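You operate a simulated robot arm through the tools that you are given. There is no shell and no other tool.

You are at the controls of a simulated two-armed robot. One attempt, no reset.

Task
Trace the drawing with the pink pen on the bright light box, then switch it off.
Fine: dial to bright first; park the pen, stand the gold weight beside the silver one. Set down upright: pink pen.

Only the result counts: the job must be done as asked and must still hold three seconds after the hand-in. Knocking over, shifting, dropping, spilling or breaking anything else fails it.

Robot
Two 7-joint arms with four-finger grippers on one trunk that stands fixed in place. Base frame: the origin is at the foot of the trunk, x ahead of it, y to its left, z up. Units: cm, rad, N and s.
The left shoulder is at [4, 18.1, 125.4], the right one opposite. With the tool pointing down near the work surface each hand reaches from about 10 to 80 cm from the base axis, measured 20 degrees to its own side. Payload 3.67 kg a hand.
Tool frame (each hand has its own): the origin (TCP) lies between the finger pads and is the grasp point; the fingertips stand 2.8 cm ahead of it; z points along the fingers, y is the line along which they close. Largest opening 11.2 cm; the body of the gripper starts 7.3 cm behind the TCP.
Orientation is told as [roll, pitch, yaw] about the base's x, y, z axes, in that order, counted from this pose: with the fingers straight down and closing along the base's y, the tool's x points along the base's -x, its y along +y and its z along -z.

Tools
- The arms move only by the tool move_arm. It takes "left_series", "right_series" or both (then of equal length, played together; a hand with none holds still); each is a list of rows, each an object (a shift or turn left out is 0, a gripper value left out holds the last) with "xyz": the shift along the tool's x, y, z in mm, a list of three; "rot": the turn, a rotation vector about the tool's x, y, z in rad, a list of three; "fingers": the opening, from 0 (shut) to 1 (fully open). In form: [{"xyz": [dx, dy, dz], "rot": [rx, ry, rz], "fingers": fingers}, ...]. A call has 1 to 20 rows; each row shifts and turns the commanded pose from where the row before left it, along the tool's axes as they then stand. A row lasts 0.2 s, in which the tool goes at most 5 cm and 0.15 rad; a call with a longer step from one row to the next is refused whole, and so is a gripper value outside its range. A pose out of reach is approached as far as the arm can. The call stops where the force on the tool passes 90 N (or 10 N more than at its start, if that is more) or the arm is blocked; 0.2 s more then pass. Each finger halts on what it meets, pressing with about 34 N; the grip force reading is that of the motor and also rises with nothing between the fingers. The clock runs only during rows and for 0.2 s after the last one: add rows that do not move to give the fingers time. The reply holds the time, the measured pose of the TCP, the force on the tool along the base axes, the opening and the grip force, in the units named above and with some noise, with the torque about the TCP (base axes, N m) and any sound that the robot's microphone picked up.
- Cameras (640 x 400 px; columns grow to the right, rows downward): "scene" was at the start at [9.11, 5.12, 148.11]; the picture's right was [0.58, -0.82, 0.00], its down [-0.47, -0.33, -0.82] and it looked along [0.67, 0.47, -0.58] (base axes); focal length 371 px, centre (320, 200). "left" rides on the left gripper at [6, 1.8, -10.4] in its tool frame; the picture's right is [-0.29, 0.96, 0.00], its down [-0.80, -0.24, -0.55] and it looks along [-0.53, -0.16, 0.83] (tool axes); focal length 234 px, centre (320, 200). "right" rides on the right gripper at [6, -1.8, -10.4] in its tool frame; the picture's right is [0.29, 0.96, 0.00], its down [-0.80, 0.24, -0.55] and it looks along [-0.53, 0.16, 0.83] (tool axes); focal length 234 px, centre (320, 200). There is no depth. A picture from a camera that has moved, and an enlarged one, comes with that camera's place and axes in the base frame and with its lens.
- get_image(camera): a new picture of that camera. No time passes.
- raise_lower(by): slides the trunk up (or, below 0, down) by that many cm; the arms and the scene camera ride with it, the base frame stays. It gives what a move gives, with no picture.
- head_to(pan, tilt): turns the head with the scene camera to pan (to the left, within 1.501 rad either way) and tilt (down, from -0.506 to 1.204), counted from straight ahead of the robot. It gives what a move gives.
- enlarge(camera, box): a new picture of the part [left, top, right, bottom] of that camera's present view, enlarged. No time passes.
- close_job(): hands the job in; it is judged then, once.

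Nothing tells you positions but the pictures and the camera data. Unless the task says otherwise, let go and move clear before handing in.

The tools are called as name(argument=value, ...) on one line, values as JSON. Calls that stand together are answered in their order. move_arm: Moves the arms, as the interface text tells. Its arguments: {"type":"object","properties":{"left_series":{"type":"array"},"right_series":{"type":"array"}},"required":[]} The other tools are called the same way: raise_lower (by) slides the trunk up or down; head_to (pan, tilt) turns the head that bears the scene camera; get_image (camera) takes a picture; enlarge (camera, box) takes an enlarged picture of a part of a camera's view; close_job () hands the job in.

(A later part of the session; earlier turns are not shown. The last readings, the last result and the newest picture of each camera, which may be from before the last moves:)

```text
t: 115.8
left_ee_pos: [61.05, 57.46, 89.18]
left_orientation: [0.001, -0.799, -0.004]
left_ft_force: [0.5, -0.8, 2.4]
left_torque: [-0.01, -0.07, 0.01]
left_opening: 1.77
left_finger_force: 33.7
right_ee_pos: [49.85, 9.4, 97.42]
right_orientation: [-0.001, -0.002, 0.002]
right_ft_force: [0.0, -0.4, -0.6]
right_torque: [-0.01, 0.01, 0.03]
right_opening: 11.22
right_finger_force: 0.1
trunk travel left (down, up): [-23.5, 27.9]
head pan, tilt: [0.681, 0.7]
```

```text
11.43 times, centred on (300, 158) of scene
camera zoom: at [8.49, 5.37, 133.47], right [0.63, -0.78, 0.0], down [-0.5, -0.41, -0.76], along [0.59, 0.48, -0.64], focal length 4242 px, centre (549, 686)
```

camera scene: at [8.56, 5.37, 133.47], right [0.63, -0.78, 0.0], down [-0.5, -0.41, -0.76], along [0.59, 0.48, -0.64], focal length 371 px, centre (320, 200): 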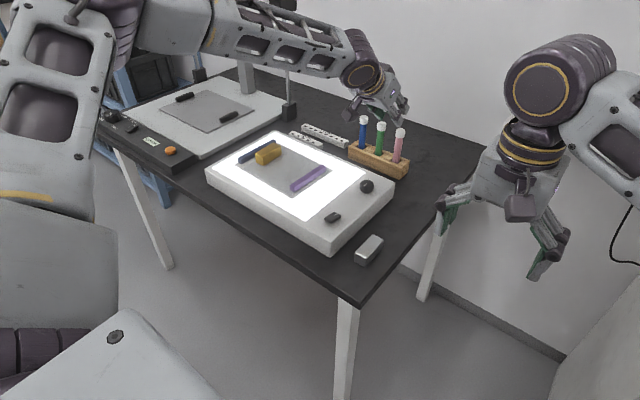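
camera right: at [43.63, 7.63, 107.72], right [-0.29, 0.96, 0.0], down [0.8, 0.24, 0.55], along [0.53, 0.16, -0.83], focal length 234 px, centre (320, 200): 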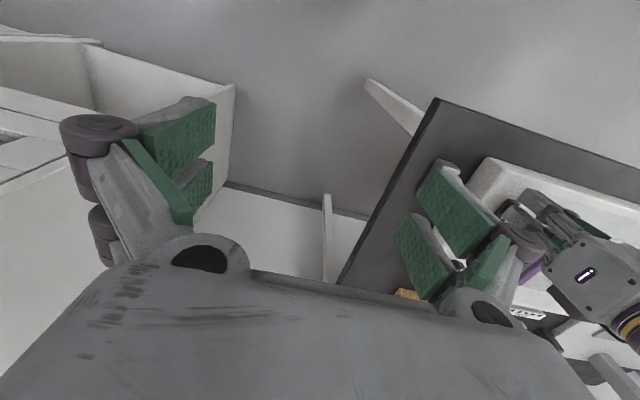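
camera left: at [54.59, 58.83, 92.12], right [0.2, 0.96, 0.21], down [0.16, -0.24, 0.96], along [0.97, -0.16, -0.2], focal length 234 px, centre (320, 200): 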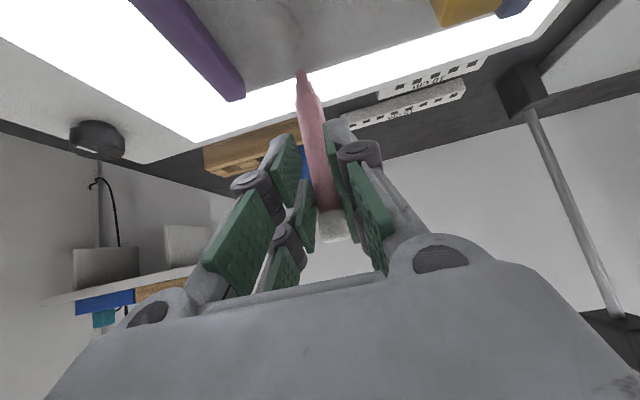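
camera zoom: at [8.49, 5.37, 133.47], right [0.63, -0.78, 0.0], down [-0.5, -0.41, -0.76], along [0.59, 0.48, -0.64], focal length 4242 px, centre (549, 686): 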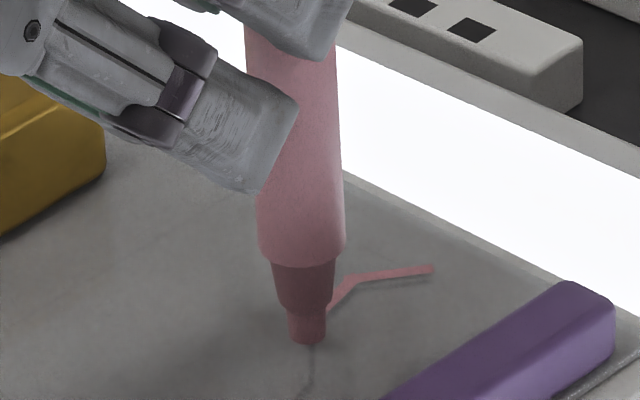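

move_arm(left_series=[{"xyz": [2.33, -2.75, -2.62]}, {"xyz": [2.33, -2.75, -2.62]}, {"xyz": [2.33, -2.75, -2.62]}, {"xyz": [2.33, -2.75, -2.62]}, {"xyz": [0, 0, 0]}])

enlarge(camera="left", box=[250, 30, 350, 92])

enlarge(camera="scene", box=[265, 140, 315, 175])

```text
t: 117.0
left_ee_pos: [59.77, 56.44, 89.2]
left_orientation: [0.0, -0.799, -0.003]
left_ft_force: [-0.5, -0.1, -0.2]
left_torque: [0.0, -0.02, -0.02]
left_opening: 1.75
left_finger_force: 34.4
right_ee_pos: [49.85, 9.5, 97.46]
right_orientation: [0.001, -0.001, 0.001]
right_ft_force: [-0.2, -0.1, 0.2]
right_torque: [0.0, 0.0, -0.01]
right_opening: 11.21
right_finger_force: 0.1
trunk travel left (down, up): [-23.5, 27.9]
head pan, tilt: [0.681, 0.7]
```

```text
6.40 times, centred on (300, 61) of left
camera zoom: at [48.08, 58.29, 92.11], right [0.2, 0.96, 0.21], down [0.16, -0.24, 0.96], along [0.97, -0.16, -0.2], focal length 1499 px, centre (448, 1090)
```

zoom: 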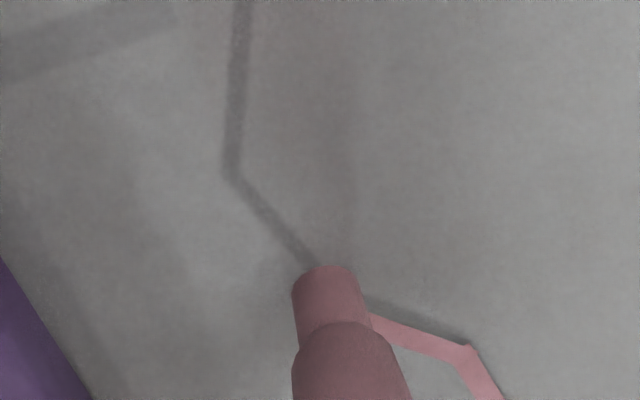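

```text
11.43 times, centred on (290, 158) of scene
camera zoom: at [8.5, 5.39, 133.47], right [0.63, -0.78, 0.0], down [-0.5, -0.41, -0.76], along [0.59, 0.48, -0.64], focal length 4242 px, centre (663, 686)
```

zoom: 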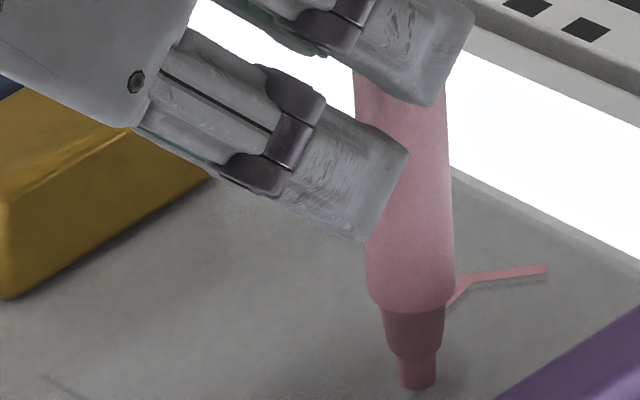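

Contact was just lost at V5 (force ~0). I'll press down slightly to regain light contact, re-tracing the last bit before going on.

move_arm(left_series=[{"xyz": [-1.2, 1.4, 1.25]}, {"xyz": [0.72, 0, 0.7]}, {"xyz": [0, 0, 0]}])

```text
t: 117.8
left_ee_pos: [59.89, 56.67, 89.22]
left_orientation: [0.001, -0.801, -0.003]
left_ft_force: [-0.2, -0.1, 0.7]
left_torque: [0.05, -0.04, 0.01]
left_opening: 1.74
left_finger_force: 34.0
right_ee_pos: [49.63, 9.34, 97.36]
right_orientation: [0.001, -0.001, -0.001]
right_ft_force: [0.4, 0.5, -0.4]
right_torque: [0.02, 0.03, -0.02]
right_opening: 11.18
right_finger_force: 0.1
trunk travel left (down, up): [-23.5, 27.9]
head pan, tilt: [0.681, 0.7]
```

move_arm(left_series=[{"xyz": [0.5, 0, 0.49]}, {"xyz": [1.2, -1.4, -1.24]}, {"xyz": [2.95, -1.16, -3.04]}, {"xyz": [2.95, -1.16, -3.04]}, {"xyz": [0, 0, 0]}])

enlarge(camera="left", box=[250, 30, 350, 92])

enlarge(camera="scene", box=[260, 145, 320, 187])

```text
t: 119.0
left_ee_pos: [58.86, 56.23, 89.25]
left_orientation: [0.001, -0.801, -0.006]
left_ft_force: [1.2, 1.2, 7.5]
left_torque: [0.07, -0.43, 0.0]
left_opening: 1.73
left_finger_force: 34.3
right_ee_pos: [49.69, 9.29, 97.38]
right_orientation: [0.0, -0.001, 0.002]
right_ft_force: [0.3, -0.1, 0.3]
right_torque: [0.0, 0.0, -0.02]
right_opening: 11.2
right_finger_force: 0.1
trunk travel left (down, up): [-23.5, 27.9]
head pan, tilt: [0.681, 0.7]
```

```text
6.40 times, centred on (300, 61) of left
camera zoom: at [47.18, 58.02, 92.03], right [0.2, 0.96, 0.21], down [0.16, -0.24, 0.96], along [0.97, -0.16, -0.2], focal length 1499 px, centre (448, 1090)
```

zoom: 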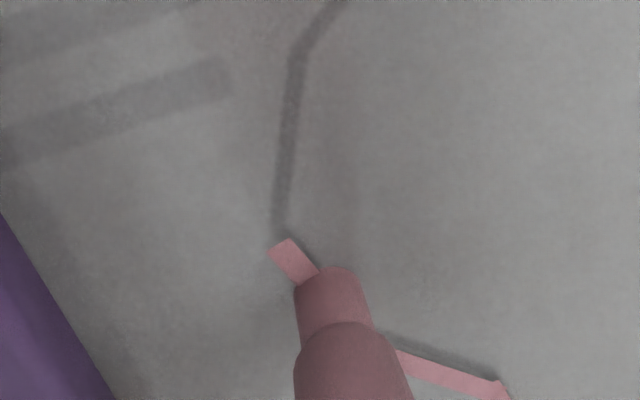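

```text
9.52 times, centred on (290, 166) of scene
camera zoom: at [8.45, 5.33, 133.48], right [0.63, -0.78, 0.0], down [-0.5, -0.41, -0.77], along [0.59, 0.48, -0.64], focal length 3535 px, centre (606, 524)
```

zoom: 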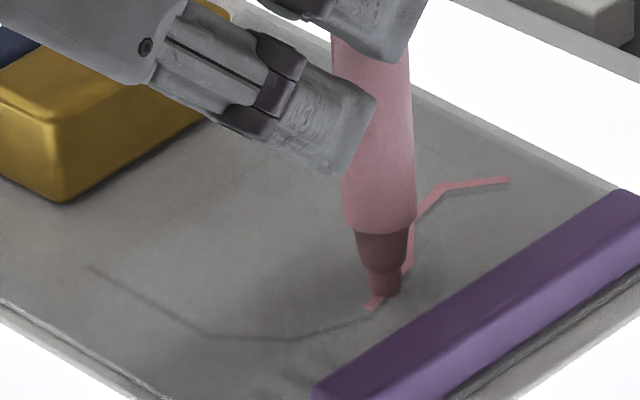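

Ink now covers up to V4. Force is 7.5 N, so I'll ease up half a millimetre while finishing to V4 and then go on toward V3.

move_arm(left_series=[{"xyz": [2.08, -1.15, -2.86]}, {"xyz": [2.37, -1.15, -2.58]}, {"xyz": [2.37, -1.15, -2.58]}, {"xyz": [2.67, 1.78, -2.9]}, {"xyz": [0, 0, 0]}])

```text
t: 120.2
left_ee_pos: [57.51, 56.12, 89.3]
left_orientation: [0.001, -0.799, -0.004]
left_ft_force: [-0.3, -0.9, 3.9]
left_torque: [-0.07, -0.15, -0.04]
left_opening: 1.76
left_finger_force: 34.3
right_ee_pos: [49.61, 9.32, 97.47]
right_orientation: [-0.002, 0.001, 0.0]
right_ft_force: [-0.4, 0.0, 0.0]
right_torque: [0.0, -0.02, 0.02]
right_opening: 11.2
right_finger_force: 0.0
trunk travel left (down, up): [-23.5, 27.9]
head pan, tilt: [0.681, 0.7]
```

Force is a good 3.9 N; continuing toward V3.

move_arm(left_series=[{"xyz": [2.67, 1.78, -2.9]}, {"xyz": [2.67, 1.78, -2.9]}, {"xyz": [2.72, 1.78, -2.85]}, {"xyz": [0, 0, 0]}])

enlarge(camera="left", box=[250, 30, 350, 92])

enlarge(camera="scene", box=[250, 145, 310, 187])

```text
t: 121.2
left_ee_pos: [56.15, 56.67, 89.32]
left_orientation: [0.001, -0.801, -0.004]
left_ft_force: [-0.6, -0.1, 0.1]
left_torque: [-0.01, 0.01, 0.0]
left_opening: 1.73
left_finger_force: 33.6
right_ee_pos: [49.74, 9.33, 97.35]
right_orientation: [0.001, 0.001, 0.001]
right_ft_force: [0.4, 0.3, 0.5]
right_torque: [0.02, 0.0, 0.0]
right_opening: 11.19
right_finger_force: 0.0
trunk travel left (down, up): [-23.5, 27.9]
head pan, tilt: [0.681, 0.7]
```

```text
6.40 times, centred on (300, 61) of left
camera zoom: at [44.53, 58.49, 92.11], right [0.2, 0.96, 0.21], down [0.16, -0.24, 0.96], along [0.97, -0.16, -0.2], focal length 1499 px, centre (448, 1090)
```

zoom: 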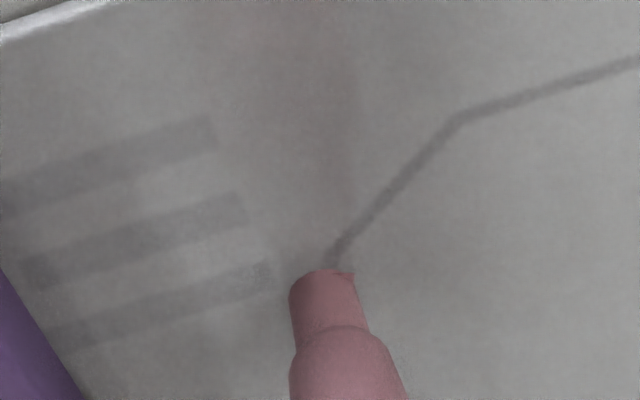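

```text
9.52 times, centred on (280, 166) of scene
camera zoom: at [8.5, 5.39, 133.47], right [0.63, -0.78, 0.0], down [-0.5, -0.41, -0.76], along [0.59, 0.48, -0.64], focal length 3535 px, centre (701, 524)
```

zoom: 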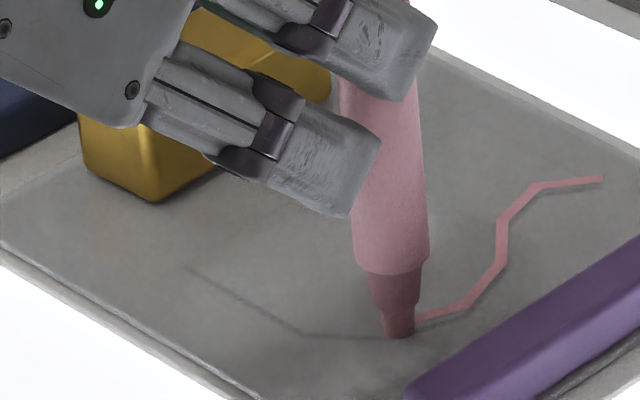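

move_arm(left_series=[{"xyz": [0.72, 0, 0.7]}, {"xyz": [1.74, 0.5, -1.79]}, {"xyz": [1.74, 0.5, -1.79]}, {"xyz": [0, 0, 0]}])

enlarge(camera="left", box=[250, 30, 350, 92])

```text
t: 122.2
left_ee_pos: [55.82, 56.75, 89.27]
left_orientation: [-0.001, -0.8, -0.003]
left_ft_force: [-0.5, -0.1, 1.0]
left_torque: [0.01, -0.01, -0.04]
left_opening: 1.74
left_finger_force: 34.1
right_ee_pos: [49.77, 9.4, 97.33]
right_orientation: [0.001, -0.001, 0.0]
right_ft_force: [-0.4, 0.8, 0.2]
right_torque: [0.0, -0.02, 0.03]
right_opening: 11.21
right_finger_force: 0.1
trunk travel left (down, up): [-23.5, 27.9]
head pan, tilt: [0.681, 0.7]
```

```text
6.40 times, centred on (300, 61) of left
camera zoom: at [44.13, 58.54, 92.08], right [0.2, 0.96, 0.21], down [0.16, -0.24, 0.96], along [0.97, -0.16, -0.2], focal length 1499 px, centre (448, 1090)
```

zoom: 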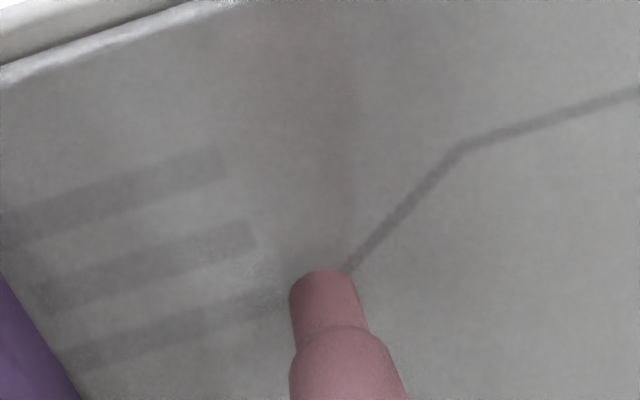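

move_arm(left_series=[{"xyz": [1.4, 1.2, -1.01]}, {"xyz": [1.7, 3.44, -1.75]}, {"xyz": [1.7, 3.44, -1.75]}, {"xyz": [0, 0, 0]}])

```text
t: 123.2
left_ee_pos: [55.15, 57.54, 89.18]
left_orientation: [-0.001, -0.802, -0.003]
left_ft_force: [0.5, -0.5, 5.9]
left_torque: [-0.06, -0.3, -0.06]
left_opening: 1.79
left_finger_force: 34.0
right_ee_pos: [49.78, 9.29, 97.42]
right_orientation: [0.0, -0.001, -0.002]
right_ft_force: [0.6, 0.1, 0.7]
right_torque: [0.01, 0.02, -0.01]
right_opening: 11.2
right_finger_force: 0.0
trunk travel left (down, up): [-23.5, 27.9]
head pan, tilt: [0.681, 0.7]
```

move_arm(left_series=[{"xyz": [1.49, 3.44, -1.96]}, {"xyz": [1.65, 3.44, -1.8]}, {"xyz": [1.65, 3.44, -1.8]}, {"xyz": [0, 0, 0]}])

enlarge(camera="left", box=[250, 30, 350, 92])

enlarge(camera="scene", box=[250, 145, 310, 187])

```text
t: 124.2
left_ee_pos: [54.3, 58.56, 89.27]
left_orientation: [0.002, -0.8, -0.004]
left_ft_force: [1.9, -1.4, 8.2]
left_torque: [-0.09, -0.41, -0.06]
left_opening: 1.7
left_finger_force: 34.3
right_ee_pos: [49.82, 9.39, 97.45]
right_orientation: [0.001, -0.001, -0.002]
right_ft_force: [0.3, 0.4, 0.4]
right_torque: [0.01, -0.01, -0.01]
right_opening: 11.19
right_finger_force: 0.0
trunk travel left (down, up): [-23.5, 27.9]
head pan, tilt: [0.681, 0.7]
```

```text
6.40 times, centred on (300, 61) of left
camera zoom: at [42.65, 60.35, 92.01], right [0.2, 0.96, 0.21], down [0.16, -0.24, 0.96], along [0.97, -0.16, -0.2], focal length 1499 px, centre (448, 1090)
```

zoom: 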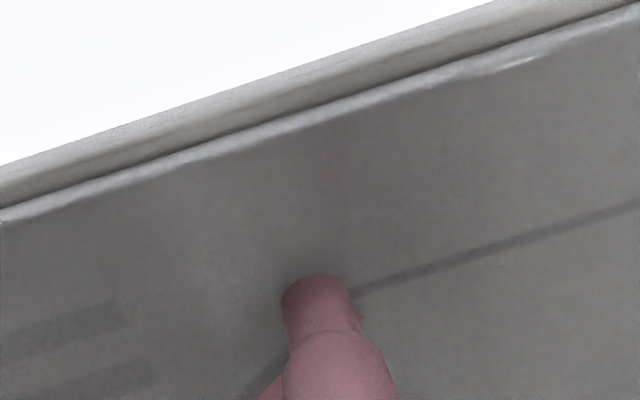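

```text
9.52 times, centred on (280, 166) of scene
camera zoom: at [8.45, 5.31, 133.48], right [0.63, -0.78, 0.0], down [-0.5, -0.4, -0.77], along [0.59, 0.48, -0.64], focal length 3535 px, centre (701, 524)
```

zoom: 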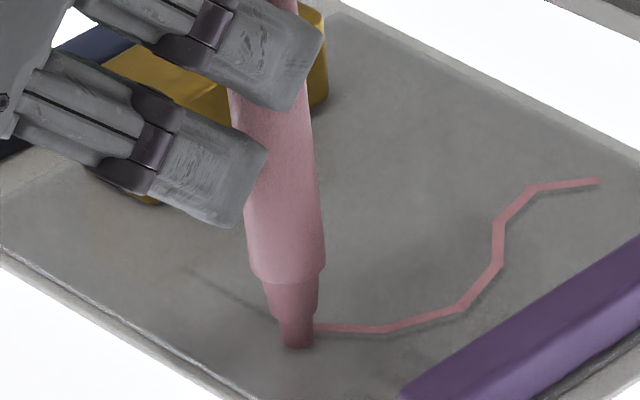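

The ink follows nicely to V2. I'll ease up half a millimetre and trace the last straight segment toward E1 in two bursts.

move_arm(left_series=[{"xyz": [-0.36, 0, -0.35]}, {"xyz": [-0.2, 4.73, 0.2]}, {"xyz": [-0.2, 4.73, 0.2]}, {"xyz": [-0.2, 4.73, 0.2]}, {"xyz": [-0.2, 4.73, 0.2]}, {"xyz": [0, 0, 0]}])

enlarge(camera="left", box=[250, 30, 350, 92])

enlarge(camera="scene", box=[240, 145, 300, 187])

```text
t: 125.6
left_ee_pos: [54.52, 60.48, 89.25]
left_orientation: [0.001, -0.8, -0.003]
left_ft_force: [-0.5, 0.7, 1.5]
left_torque: [0.0, -0.01, -0.03]
left_opening: 1.76
left_finger_force: 34.1
right_ee_pos: [49.81, 9.38, 97.36]
right_orientation: [0.001, 0.0, 0.0]
right_ft_force: [0.4, 0.1, -0.8]
right_torque: [0.0, -0.02, -0.04]
right_opening: 11.21
right_finger_force: 0.0
trunk travel left (down, up): [-23.5, 27.9]
head pan, tilt: [0.681, 0.7]
```

```text
6.40 times, centred on (300, 61) of left
camera zoom: at [42.85, 62.31, 92.07], right [0.2, 0.96, 0.21], down [0.16, -0.24, 0.96], along [0.97, -0.16, -0.2], focal length 1499 px, centre (448, 1090)
```

zoom: 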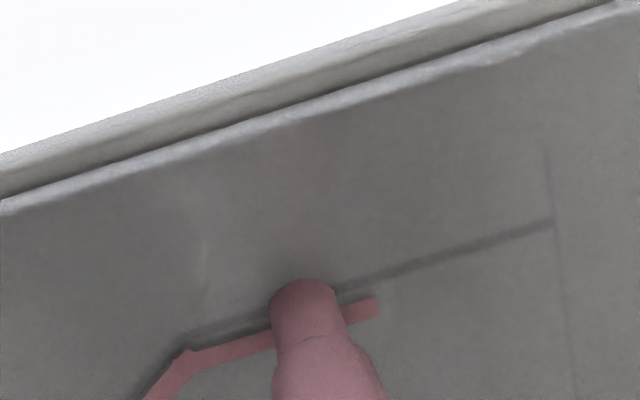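

```text
9.52 times, centred on (270, 166) of scene
camera zoom: at [8.5, 5.39, 133.47], right [0.63, -0.78, 0.0], down [-0.5, -0.41, -0.76], along [0.59, 0.48, -0.64], focal length 3535 px, centre (796, 524)
```

zoom: 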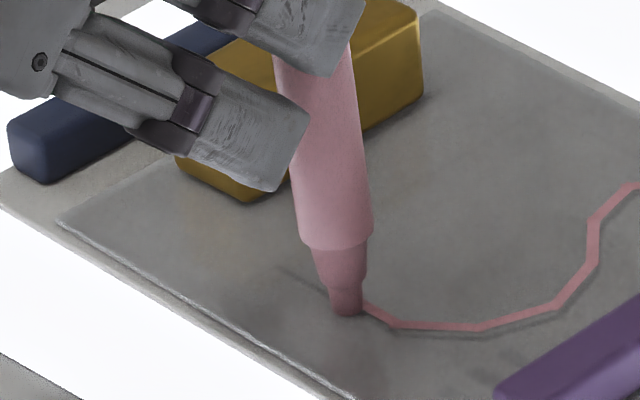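

move_arm(left_series=[{"xyz": [0.2, 2.5, 0.2]}, {"xyz": [0, 4.6, 0]}, {"xyz": [0, 4.6, 0]}, {"xyz": [0, 4.6, 0]}, {"xyz": [0, 0, 0]}])

enlarge(camera="left", box=[250, 30, 350, 92])

```text
t: 126.8
left_ee_pos: [54.22, 61.85, 89.16]
left_orientation: [0.001, -0.801, -0.004]
left_ft_force: [0.1, -0.7, 4.2]
left_torque: [-0.09, -0.14, -0.04]
left_opening: 1.73
left_finger_force: 33.9
right_ee_pos: [49.76, 9.4, 97.53]
right_orientation: [0.002, -0.001, -0.001]
right_ft_force: [0.0, 0.3, 0.4]
right_torque: [0.01, -0.01, 0.04]
right_opening: 11.21
right_finger_force: 0.0
trunk travel left (down, up): [-23.5, 27.9]
head pan, tilt: [0.681, 0.7]
```

```text
6.40 times, centred on (300, 61) of left
camera zoom: at [42.66, 63.8, 92.03], right [0.2, 0.96, 0.21], down [0.16, -0.24, 0.96], along [0.97, -0.16, -0.2], focal length 1499 px, centre (448, 1090)
```

zoom: 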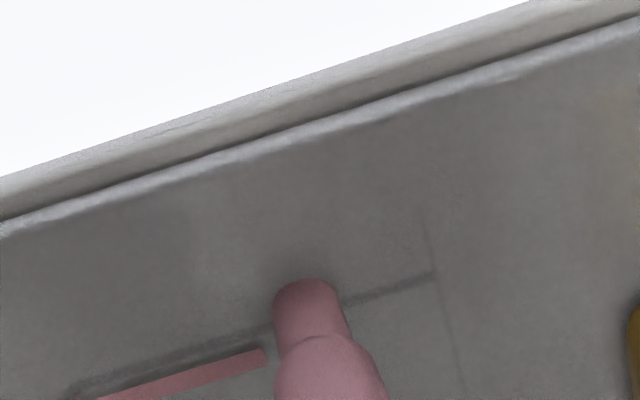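

The ink is being laid waypoint by waypoint; only the last stretch to E1 remains. Continuing to the end of the line.

move_arm(left_series=[{"xyz": [-0.45, 4.9, 0.26]}, {"xyz": [-0.4, 4.9, 0.31]}, {"xyz": [-0.35, 4.9, 0.36]}, {"xyz": [0, 0, 0]}])

enlarge(camera="left", box=[250, 30, 350, 92])

enlarge(camera="scene", box=[240, 145, 300, 187])

```text
t: 127.8
left_ee_pos: [54.54, 63.54, 89.26]
left_orientation: [0.0, -0.8, -0.004]
left_ft_force: [0.7, -0.1, 0.8]
left_torque: [-0.05, -0.07, 0.0]
left_opening: 1.73
left_finger_force: 34.0
right_ee_pos: [49.68, 9.43, 97.44]
right_orientation: [-0.001, 0.002, 0.002]
right_ft_force: [-0.1, -1.1, 0.0]
right_torque: [0.02, 0.01, -0.01]
right_opening: 11.2
right_finger_force: 0.0
trunk travel left (down, up): [-23.5, 27.9]
head pan, tilt: [0.681, 0.7]
```

```text
6.40 times, centred on (300, 61) of left
camera zoom: at [42.87, 65.36, 92.06], right [0.2, 0.96, 0.21], down [0.16, -0.24, 0.96], along [0.97, -0.16, -0.2], focal length 1499 px, centre (448, 1090)
```

zoom: 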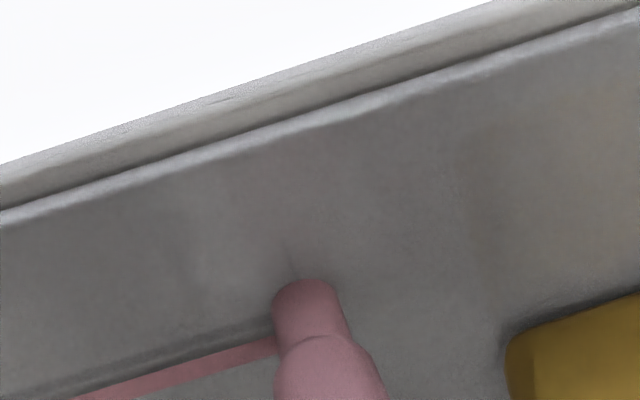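

```text
9.52 times, centred on (270, 166) of scene
camera zoom: at [8.49, 5.37, 133.47], right [0.63, -0.78, 0.0], down [-0.5, -0.41, -0.76], along [0.59, 0.48, -0.64], focal length 3535 px, centre (796, 524)
```

zoom: 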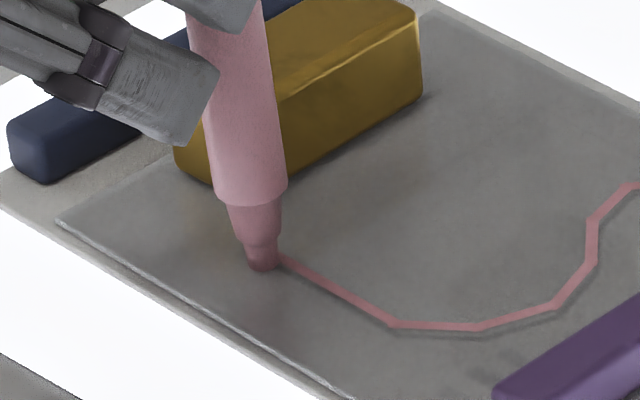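

The ink line now runs the full drawing, from E2 to E1. I'll lift the pen straight up and inspect the whole trace.

move_arm(left_series=[{"xyz": [-7.2, 0, -7]}, {"xyz": [-14.3, 0, -13.9]}, {"xyz": [-14.3, 0, -13.9]}, {"xyz": [-14.3, 0, -13.9]}, {"xyz": [0, 0, 0]}])

enlarge(camera="scene", box=[240, 135, 325, 195])

get_image(camera="left")

enlarge(camera="left", box=[180, 0, 340, 100])

```text
t: 129.0
left_ee_pos: [54.48, 63.44, 96.36]
left_orientation: [0.0, -0.799, -0.003]
left_ft_force: [0.6, 0.5, -0.3]
left_torque: [0.01, 0.02, 0.03]
left_opening: 1.74
left_finger_force: 33.8
right_ee_pos: [49.73, 9.41, 97.37]
right_orientation: [0.001, 0.001, -0.001]
right_ft_force: [-0.4, -0.4, -0.4]
right_torque: [0.0, -0.01, -0.05]
right_opening: 11.2
right_finger_force: 0.0
trunk travel left (down, up): [-23.5, 27.9]
head pan, tilt: [0.681, 0.7]
```

```text
6.67 times, centred on (282, 165) of scene
camera zoom: at [8.52, 5.42, 133.47], right [0.63, -0.78, 0.0], down [-0.5, -0.41, -0.76], along [0.59, 0.48, -0.64], focal length 2475 px, centre (570, 433)
```

zoom: 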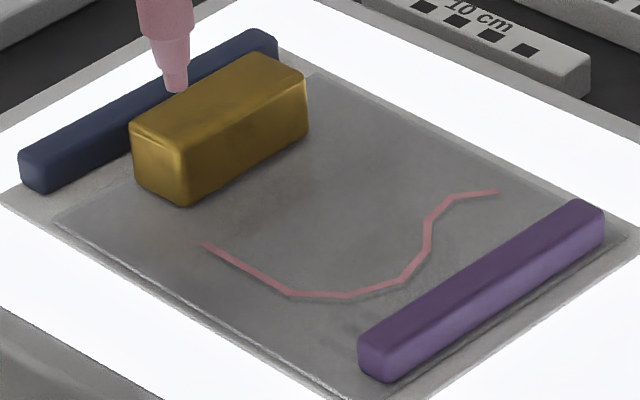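

```text
taken
camera left: at [42.88, 65.36, 99.13], right [0.2, 0.96, 0.21], down [0.16, -0.24, 0.96], along [0.97, -0.16, -0.2], focal length 234 px, centre (320, 200)
```

left: 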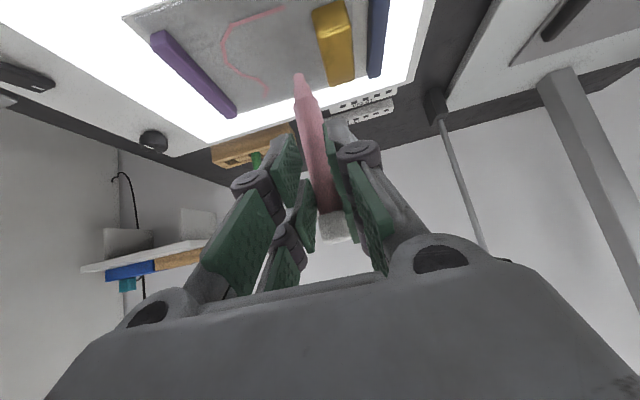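

```text
4.00 times, centred on (260, 50) of left
camera zoom: at [42.88, 65.36, 99.13], right [0.2, 0.96, 0.21], down [0.16, -0.24, 0.96], along [0.97, -0.16, -0.2], focal length 937 px, centre (560, 800)
```

zoom: 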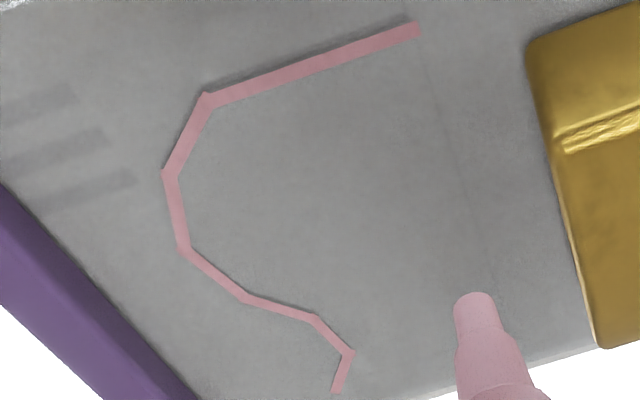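

The whole drawing is inked, with the lamp on bright. Now to park the pen: I'll carry it high, first over to y≈41.6 and then forward toward its rack hole, stopping short for a look.

move_arm(left_series=[{"xyz": [-15.4, -31.1, 15.86]}, {"xyz": [-15.4, -31.1, 15.86]}, {"xyz": [-15.4, -31.1, 15.86]}, {"xyz": [-15.4, -31.1, 15.86]}, {"xyz": [-15.4, -31.1, 15.86]}, {"xyz": [-15.4, -31.1, 15.86]}, {"xyz": [-15.4, -31.1, 15.86]}, {"xyz": [-20.9, 0, 21.52]}, {"xyz": [-20.9, 0, 21.52]}, {"xyz": [-20.9, 0, 21.52]}, {"xyz": [0, 0, 0]}])

get_image(camera="left")

enlarge(camera="left", box=[230, 30, 390, 130])

enlarge(camera="scene", box=[345, 85, 435, 185])

```text
t: 131.4
left_ee_pos: [79.0, 41.77, 95.97]
left_orientation: [0.0, -0.801, -0.002]
left_ft_force: [0.1, 0.2, 0.5]
left_torque: [-0.02, 0.02, -0.02]
left_opening: 1.71
left_finger_force: 33.6
right_ee_pos: [49.77, 9.4, 97.43]
right_orientation: [0.0, 0.0, 0.0]
right_ft_force: [0.2, -0.4, -1.0]
right_torque: [0.02, -0.01, 0.01]
right_opening: 11.21
right_finger_force: 0.1
trunk travel left (down, up): [-23.5, 27.9]
head pan, tilt: [0.681, 0.7]
```

```text
taken
camera left: at [67.4, 43.57, 98.86], right [0.2, 0.96, 0.21], down [0.16, -0.24, 0.96], along [0.97, -0.16, -0.2], focal length 234 px, centre (320, 200)
```

left: 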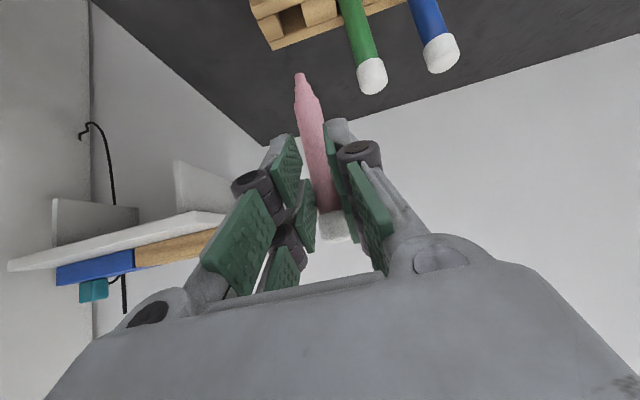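

```text
4.00 times, centred on (310, 80) of left
camera zoom: at [67.4, 43.57, 98.86], right [0.2, 0.96, 0.21], down [0.16, -0.24, 0.96], along [0.97, -0.16, -0.2], focal length 937 px, centre (360, 680)
```

zoom: 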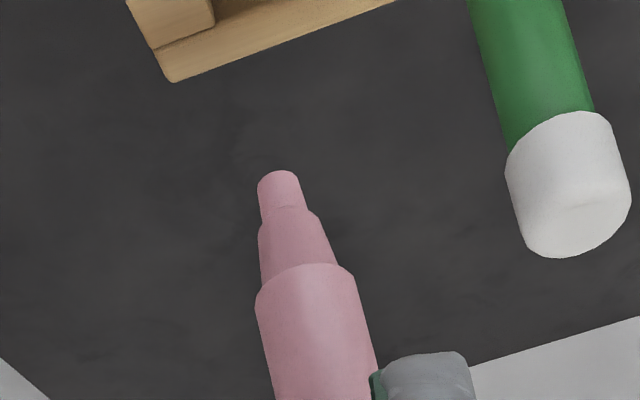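

```text
4.00 times, centred on (390, 135) of scene
camera zoom: at [8.45, 5.43, 133.47], right [0.63, -0.78, 0.0], down [-0.5, -0.41, -0.76], along [0.59, 0.48, -0.64], focal length 1485 px, centre (40, 460)
```

zoom: 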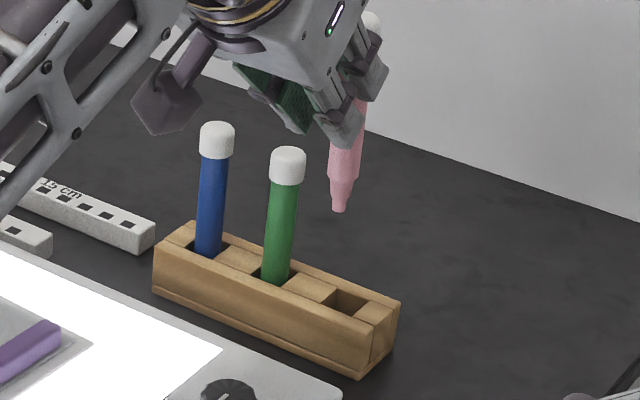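

The pen is still vertical and only about 0.2 cm higher in the grip. From the original grasp I place the hole centre at about (85.55, 41.55); the tip is at (82.5, 41.5). I'll advance 3 cm and check over the hole.

move_arm(left_series=[{"xyz": [-10.5, 0, 10.8]}, {"xyz": [-10.5, 0, 10.8]}, {"xyz": [0, 0, 0]}, {"xyz": [0, 0, 0]}])

enlarge(camera="left", box=[230, 0, 390, 100])

enlarge(camera="scene", box=[370, 105, 430, 180])

```text
t: 132.4
left_ee_pos: [82.15, 41.74, 96.02]
left_orientation: [-0.001, -0.8, -0.003]
left_ft_force: [-0.1, -0.5, 0.4]
left_torque: [-0.02, -0.01, 0.01]
left_opening: 1.72
left_finger_force: 33.9
right_ee_pos: [49.81, 9.37, 97.37]
right_orientation: [0.0, -0.001, -0.001]
right_ft_force: [-0.2, 0.2, -0.2]
right_torque: [-0.04, 0.03, -0.04]
right_opening: 11.2
right_finger_force: 0.1
trunk travel left (down, up): [-23.5, 27.9]
head pan, tilt: [0.681, 0.7]
```

```text
4.00 times, centred on (310, 50) of left
camera zoom: at [70.45, 43.53, 98.97], right [0.2, 0.96, 0.21], down [0.16, -0.24, 0.96], along [0.97, -0.16, -0.2], focal length 937 px, centre (360, 800)
```

zoom: 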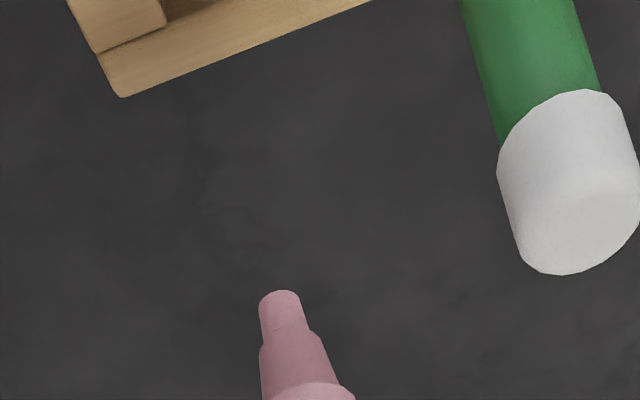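

```text
5.33 times, centred on (400, 142) of scene
camera zoom: at [8.53, 5.38, 133.47], right [0.63, -0.78, 0.0], down [-0.5, -0.41, -0.76], along [0.59, 0.48, -0.64], focal length 1980 px, centre (-107, 507)
```

zoom: 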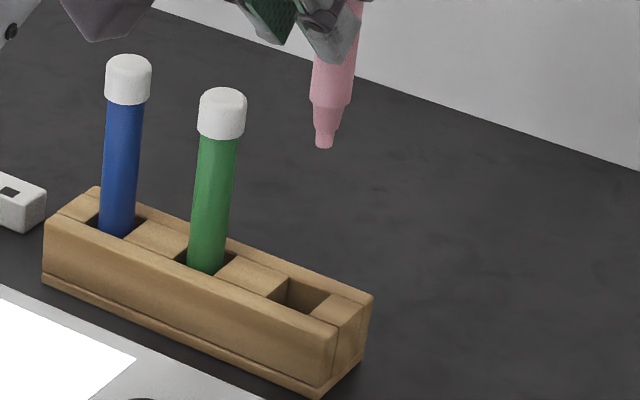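

move_arm(left_series=[{"xyz": [17.9, 0, 17.4]}, {"xyz": [17.9, 0, 17.4]}, {"xyz": [0, 0, 0]}, {"xyz": [0, 0, 0]}])

enlarge(camera="left", box=[230, 0, 390, 100])

enlarge(camera="scene", box=[370, 105, 430, 180])

```text
t: 133.4
left_ee_pos: [82.11, 41.77, 91.11]
left_orientation: [0.0, -0.8, -0.003]
left_ft_force: [-0.5, -0.7, -0.3]
left_torque: [0.02, 0.02, 0.0]
left_opening: 1.72
left_finger_force: 34.3
right_ee_pos: [49.8, 9.42, 97.35]
right_orientation: [-0.001, -0.001, -0.001]
right_ft_force: [-0.6, -0.5, -0.4]
right_torque: [0.01, -0.07, 0.02]
right_opening: 11.18
right_finger_force: 0.1
trunk travel left (down, up): [-23.5, 27.9]
head pan, tilt: [0.681, 0.7]
```

```text
4.00 times, centred on (310, 50) of left
camera zoom: at [70.37, 43.59, 93.95], right [0.2, 0.96, 0.21], down [0.16, -0.24, 0.96], along [0.97, -0.16, -0.2], focal length 937 px, centre (360, 800)
```

zoom: 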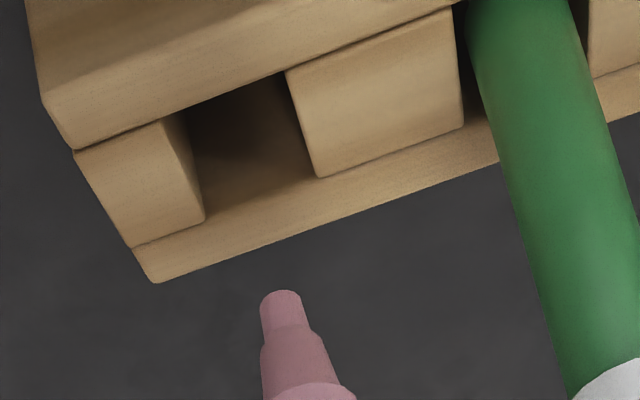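

```text
5.33 times, centred on (400, 142) of scene
camera zoom: at [8.54, 5.4, 133.47], right [0.63, -0.78, 0.0], down [-0.5, -0.41, -0.76], along [0.59, 0.48, -0.64], focal length 1980 px, centre (-107, 507)
```

zoom: 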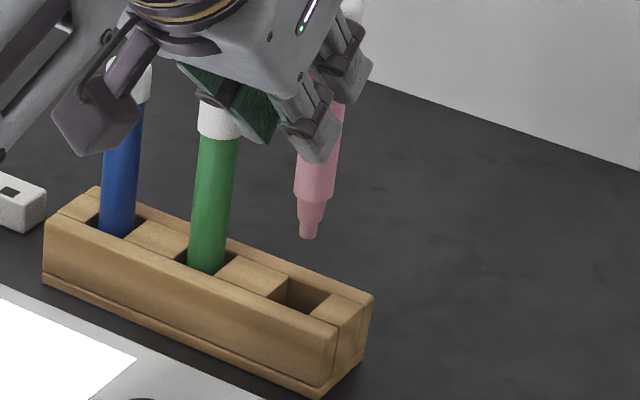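

Both cameras now agree: the tip is centred over the 2.2 cm hole within about 0.1 cm. Descending 3 cm to the mouth of the hole and checking.

move_arm(left_series=[{"xyz": [10.5, -0.3, 10.7]}, {"xyz": [10.5, 0, 10.7]}, {"xyz": [0, 0, 0]}])

enlarge(camera="left", box=[230, 10, 390, 110])

enlarge(camera="scene", box=[370, 105, 430, 180])

```text
t: 134.2
left_ee_pos: [82.08, 41.58, 88.09]
left_orientation: [0.0, -0.799, -0.002]
left_ft_force: [0.4, -0.7, -1.2]
left_torque: [-0.01, 0.0, 0.03]
left_opening: 1.71
left_finger_force: 34.0
right_ee_pos: [49.71, 9.45, 97.47]
right_orientation: [0.0, 0.002, -0.001]
right_ft_force: [-1.0, 0.1, 0.2]
right_torque: [0.0, -0.01, 0.01]
right_opening: 11.21
right_finger_force: 0.0
trunk travel left (down, up): [-23.5, 27.9]
head pan, tilt: [0.681, 0.7]
```

```text
4.00 times, centred on (310, 60) of left
camera zoom: at [70.56, 43.53, 91.0], right [0.2, 0.96, 0.21], down [0.16, -0.24, 0.96], along [0.97, -0.16, -0.2], focal length 937 px, centre (360, 760)
```

zoom: 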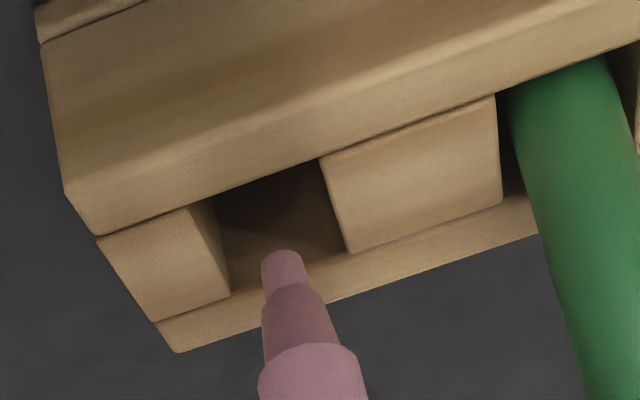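

```text
5.33 times, centred on (400, 142) of scene
camera zoom: at [8.51, 5.38, 133.47], right [0.63, -0.78, 0.0], down [-0.5, -0.41, -0.76], along [0.59, 0.48, -0.64], focal length 1980 px, centre (-107, 507)
```

zoom: 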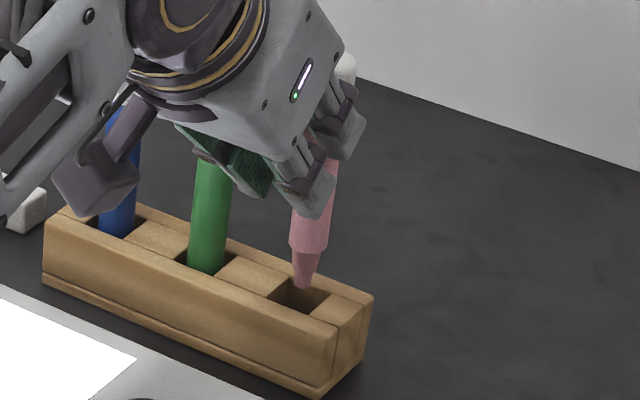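

move_arm(left_series=[{"xyz": [7.7, 0, 6.4]}, {"xyz": [7.2, 0, 7.0]}, {"xyz": [3.6, 0, 3.5]}, {"xyz": [0, 0, 0]}])

enlarge(camera="left", box=[230, 30, 390, 130])

enlarge(camera="scene", box=[370, 105, 430, 180])

```text
t: 135.2
left_ee_pos: [82.15, 41.59, 85.59]
left_orientation: [-0.001, -0.799, -0.004]
left_ft_force: [-0.4, 0.1, -0.7]
left_torque: [0.0, 0.04, -0.01]
left_opening: 1.69
left_finger_force: 34.0
right_ee_pos: [49.79, 9.32, 97.37]
right_orientation: [-0.001, 0.001, -0.001]
right_ft_force: [-0.2, 0.0, 0.2]
right_torque: [0.0, -0.02, -0.04]
right_opening: 11.19
right_finger_force: 0.0
trunk travel left (down, up): [-23.5, 27.9]
head pan, tilt: [0.681, 0.7]
```

```text
4.00 times, centred on (310, 80) of left
camera zoom: at [70.48, 43.49, 88.48], right [0.2, 0.96, 0.21], down [0.16, -0.24, 0.96], along [0.97, -0.16, -0.2], focal length 937 px, centre (360, 680)
```

zoom: 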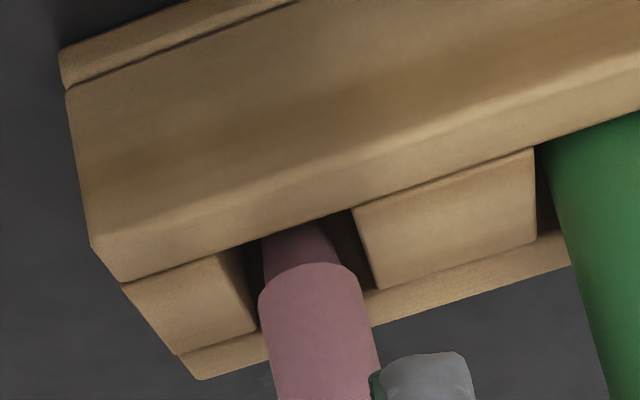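

```text
5.33 times, centred on (400, 142) of scene
camera zoom: at [8.52, 5.39, 133.47], right [0.63, -0.78, 0.0], down [-0.5, -0.41, -0.76], along [0.59, 0.48, -0.64], focal length 1980 px, centre (-107, 507)
```

zoom: 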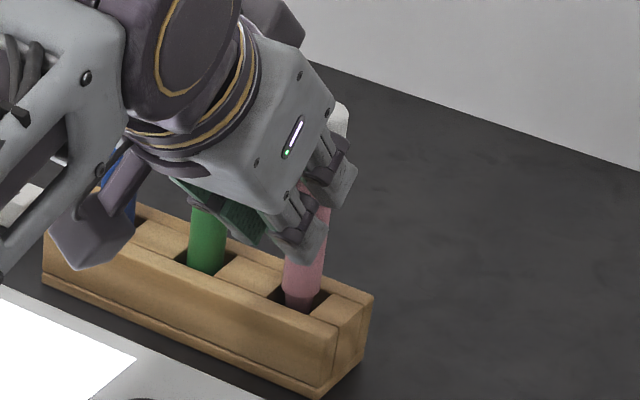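

The pen is entering the hole freely. Lowering the last centimetre in small steps until it bottoms out.

move_arm(left_series=[{"xyz": [3.6, 0, 3.5]}, {"xyz": [2.15, 0, 2.09]}, {"xyz": [0, 0, 0]}])

move_arm(left_series=[{"xyz": [1.43, 0, 1.39]}, {"xyz": [0, 0, 0]}])

move_arm(left_series=[{"xyz": [1.43, 0, 1.39]}, {"xyz": [0, 0, 0]}])

```text
t: 136.0
left_ee_pos: [82.07, 41.74, 84.93]
left_orientation: [0.001, -0.799, -0.004]
left_ft_force: [-0.2, 0.5, 0.1]
left_torque: [0.01, 0.0, 0.0]
left_opening: 1.72
left_finger_force: 34.0
right_ee_pos: [49.77, 9.32, 97.36]
right_orientation: [0.0, 0.001, 0.0]
right_ft_force: [0.6, -0.6, 0.4]
right_torque: [-0.01, 0.0, -0.04]
right_opening: 11.2
right_finger_force: 0.0
trunk travel left (down, up): [-23.5, 27.9]
head pan, tilt: [0.681, 0.7]
```

```text
t: 136.6
left_ee_pos: [82.17, 41.69, 84.65]
left_orientation: [0.0, -0.8, -0.004]
left_ft_force: [-0.5, -0.1, -0.1]
left_torque: [-0.02, -0.01, 0.02]
left_opening: 1.71
left_finger_force: 34.2
right_ee_pos: [49.8, 9.28, 97.43]
right_orientation: [-0.001, 0.0, 0.0]
right_ft_force: [1.1, 0.8, 0.4]
right_torque: [0.04, -0.03, 0.0]
right_opening: 11.19
right_finger_force: 0.1
trunk travel left (down, up): [-23.5, 27.9]
head pan, tilt: [0.681, 0.7]
```

```text
t: 137.2
left_ee_pos: [82.13, 41.51, 84.49]
left_orientation: [-0.001, -0.801, -0.004]
left_ft_force: [-0.4, -1.0, 1.0]
left_torque: [0.02, -0.03, 0.03]
left_opening: 1.71
left_finger_force: 33.8
right_ee_pos: [49.72, 9.36, 97.46]
right_orientation: [0.0, -0.001, -0.001]
right_ft_force: [-0.3, 0.5, 0.8]
right_torque: [0.03, 0.0, 0.0]
right_opening: 11.18
right_finger_force: 0.0
trunk travel left (down, up): [-23.5, 27.9]
head pan, tilt: [0.681, 0.7]
```

move_arm(left_series=[{"xyz": [1.08, 0, 1.05]}, {"xyz": [0, 0, 0]}])

enlarge(camera="scene", box=[370, 105, 430, 180])

```text
t: 137.8
left_ee_pos: [82.04, 41.62, 84.41]
left_orientation: [0.001, -0.803, -0.005]
left_ft_force: [0.8, 0.7, 5.6]
left_torque: [-0.03, -0.22, -0.02]
left_opening: 1.68
left_finger_force: 33.5
right_ee_pos: [49.77, 9.36, 97.4]
right_orientation: [0.001, 0.001, 0.0]
right_ft_force: [-0.3, 0.2, -0.1]
right_torque: [0.02, 0.0, 0.03]
right_opening: 11.19
right_finger_force: 0.0
trunk travel left (down, up): [-23.5, 27.9]
head pan, tilt: [0.681, 0.7]
```

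```text
5.33 times, centred on (400, 142) of scene
camera zoom: at [8.44, 5.35, 133.48], right [0.63, -0.78, 0.0], down [-0.5, -0.41, -0.77], along [0.59, 0.48, -0.64], focal length 1980 px, centre (-107, 507)
```

zoom: 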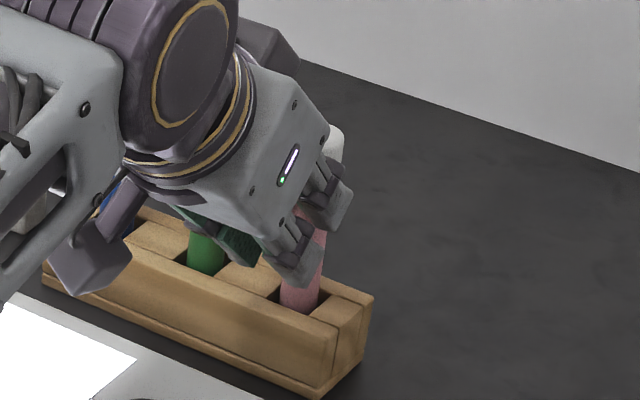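

The pen has bottomed out. Releasing gently and checking that it stands before withdrawing straight up.

move_arm(left_series=[{"fingers": 0.2}, {"fingers": 0.26}, {"fingers": 0.32}, {"fingers": 0.32}])

get_image(camera="left")

```text
t: 138.8
left_ee_pos: [82.15, 41.55, 84.18]
left_orientation: [0.002, -0.8, -0.004]
left_ft_force: [-0.3, 0.0, -1.2]
left_torque: [0.0, 0.0, 0.01]
left_opening: 3.58
left_finger_force: 0.1
right_ee_pos: [49.7, 9.4, 97.38]
right_orientation: [0.003, -0.002, -0.002]
right_ft_force: [0.3, -0.1, -0.3]
right_torque: [0.02, -0.01, 0.02]
right_opening: 11.2
right_finger_force: 0.0
trunk travel left (down, up): [-23.5, 27.9]
head pan, tilt: [0.681, 0.7]
```

```text
taken
camera left: at [70.43, 43.5, 87.11], right [0.2, 0.96, 0.21], down [0.16, -0.24, 0.96], along [0.97, -0.16, -0.2], focal length 234 px, centre (320, 200)
```

left: 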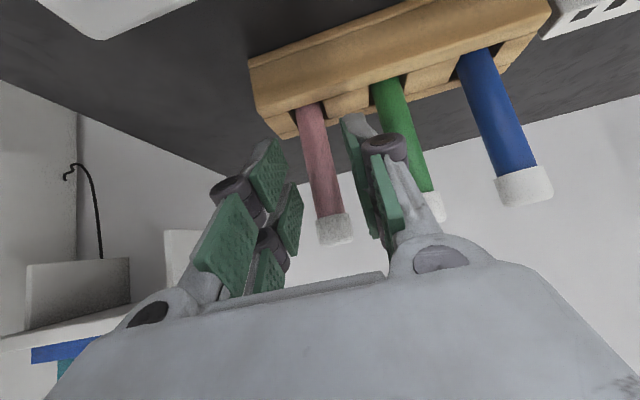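

The pen stands freely in its hole between the open fingers. Withdrawing straight up and then back.

move_arm(left_series=[{"xyz": [-14.3, 0, -13.9]}, {"xyz": [-19.5, 0, -18.95]}, {"xyz": [-19.5, 0, -18.95]}, {"xyz": [-19.5, 0, -18.95]}, {"xyz": [-7, 0, -6.8]}, {"xyz": [23.2, 0, -23.9]}, {"xyz": [23.2, 0, -23.9]}, {"xyz": [23.2, 0, -23.9]}, {"xyz": [0, 0, 0]}])

enlarge(camera="scene", box=[340, 90, 430, 190])

get_image(camera="left")

```text
t: 140.8
left_ee_pos: [72.05, 41.48, 95.31]
left_orientation: [0.001, -0.799, -0.002]
left_ft_force: [-0.4, 0.4, -0.3]
left_torque: [-0.01, 0.0, 0.0]
left_opening: 3.61
left_finger_force: 0.0
right_ee_pos: [49.96, 9.35, 97.27]
right_orientation: [-0.001, 0.003, 0.001]
right_ft_force: [0.0, 0.9, 0.2]
right_torque: [-0.02, 0.01, 0.01]
right_opening: 11.21
right_finger_force: 0.0
trunk travel left (down, up): [-23.5, 27.9]
head pan, tilt: [0.681, 0.7]
```

```text
4.00 times, centred on (385, 140) of scene
camera zoom: at [8.58, 5.37, 133.47], right [0.63, -0.78, 0.0], down [-0.5, -0.41, -0.76], along [0.59, 0.48, -0.64], focal length 1485 px, centre (60, 440)
```

zoom: 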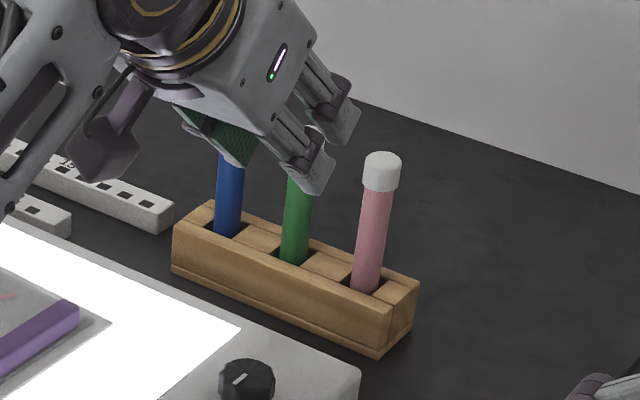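

```text
taken
camera left: at [60.4, 43.36, 98.17], right [0.2, 0.96, 0.21], down [0.16, -0.24, 0.96], along [0.97, -0.16, -0.2], focal length 234 px, centre (320, 200)
```

left: 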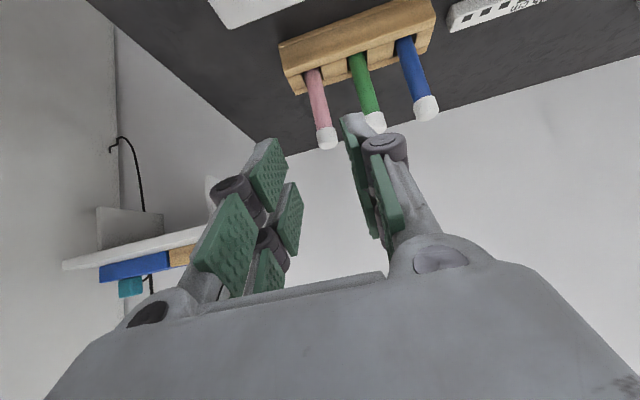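

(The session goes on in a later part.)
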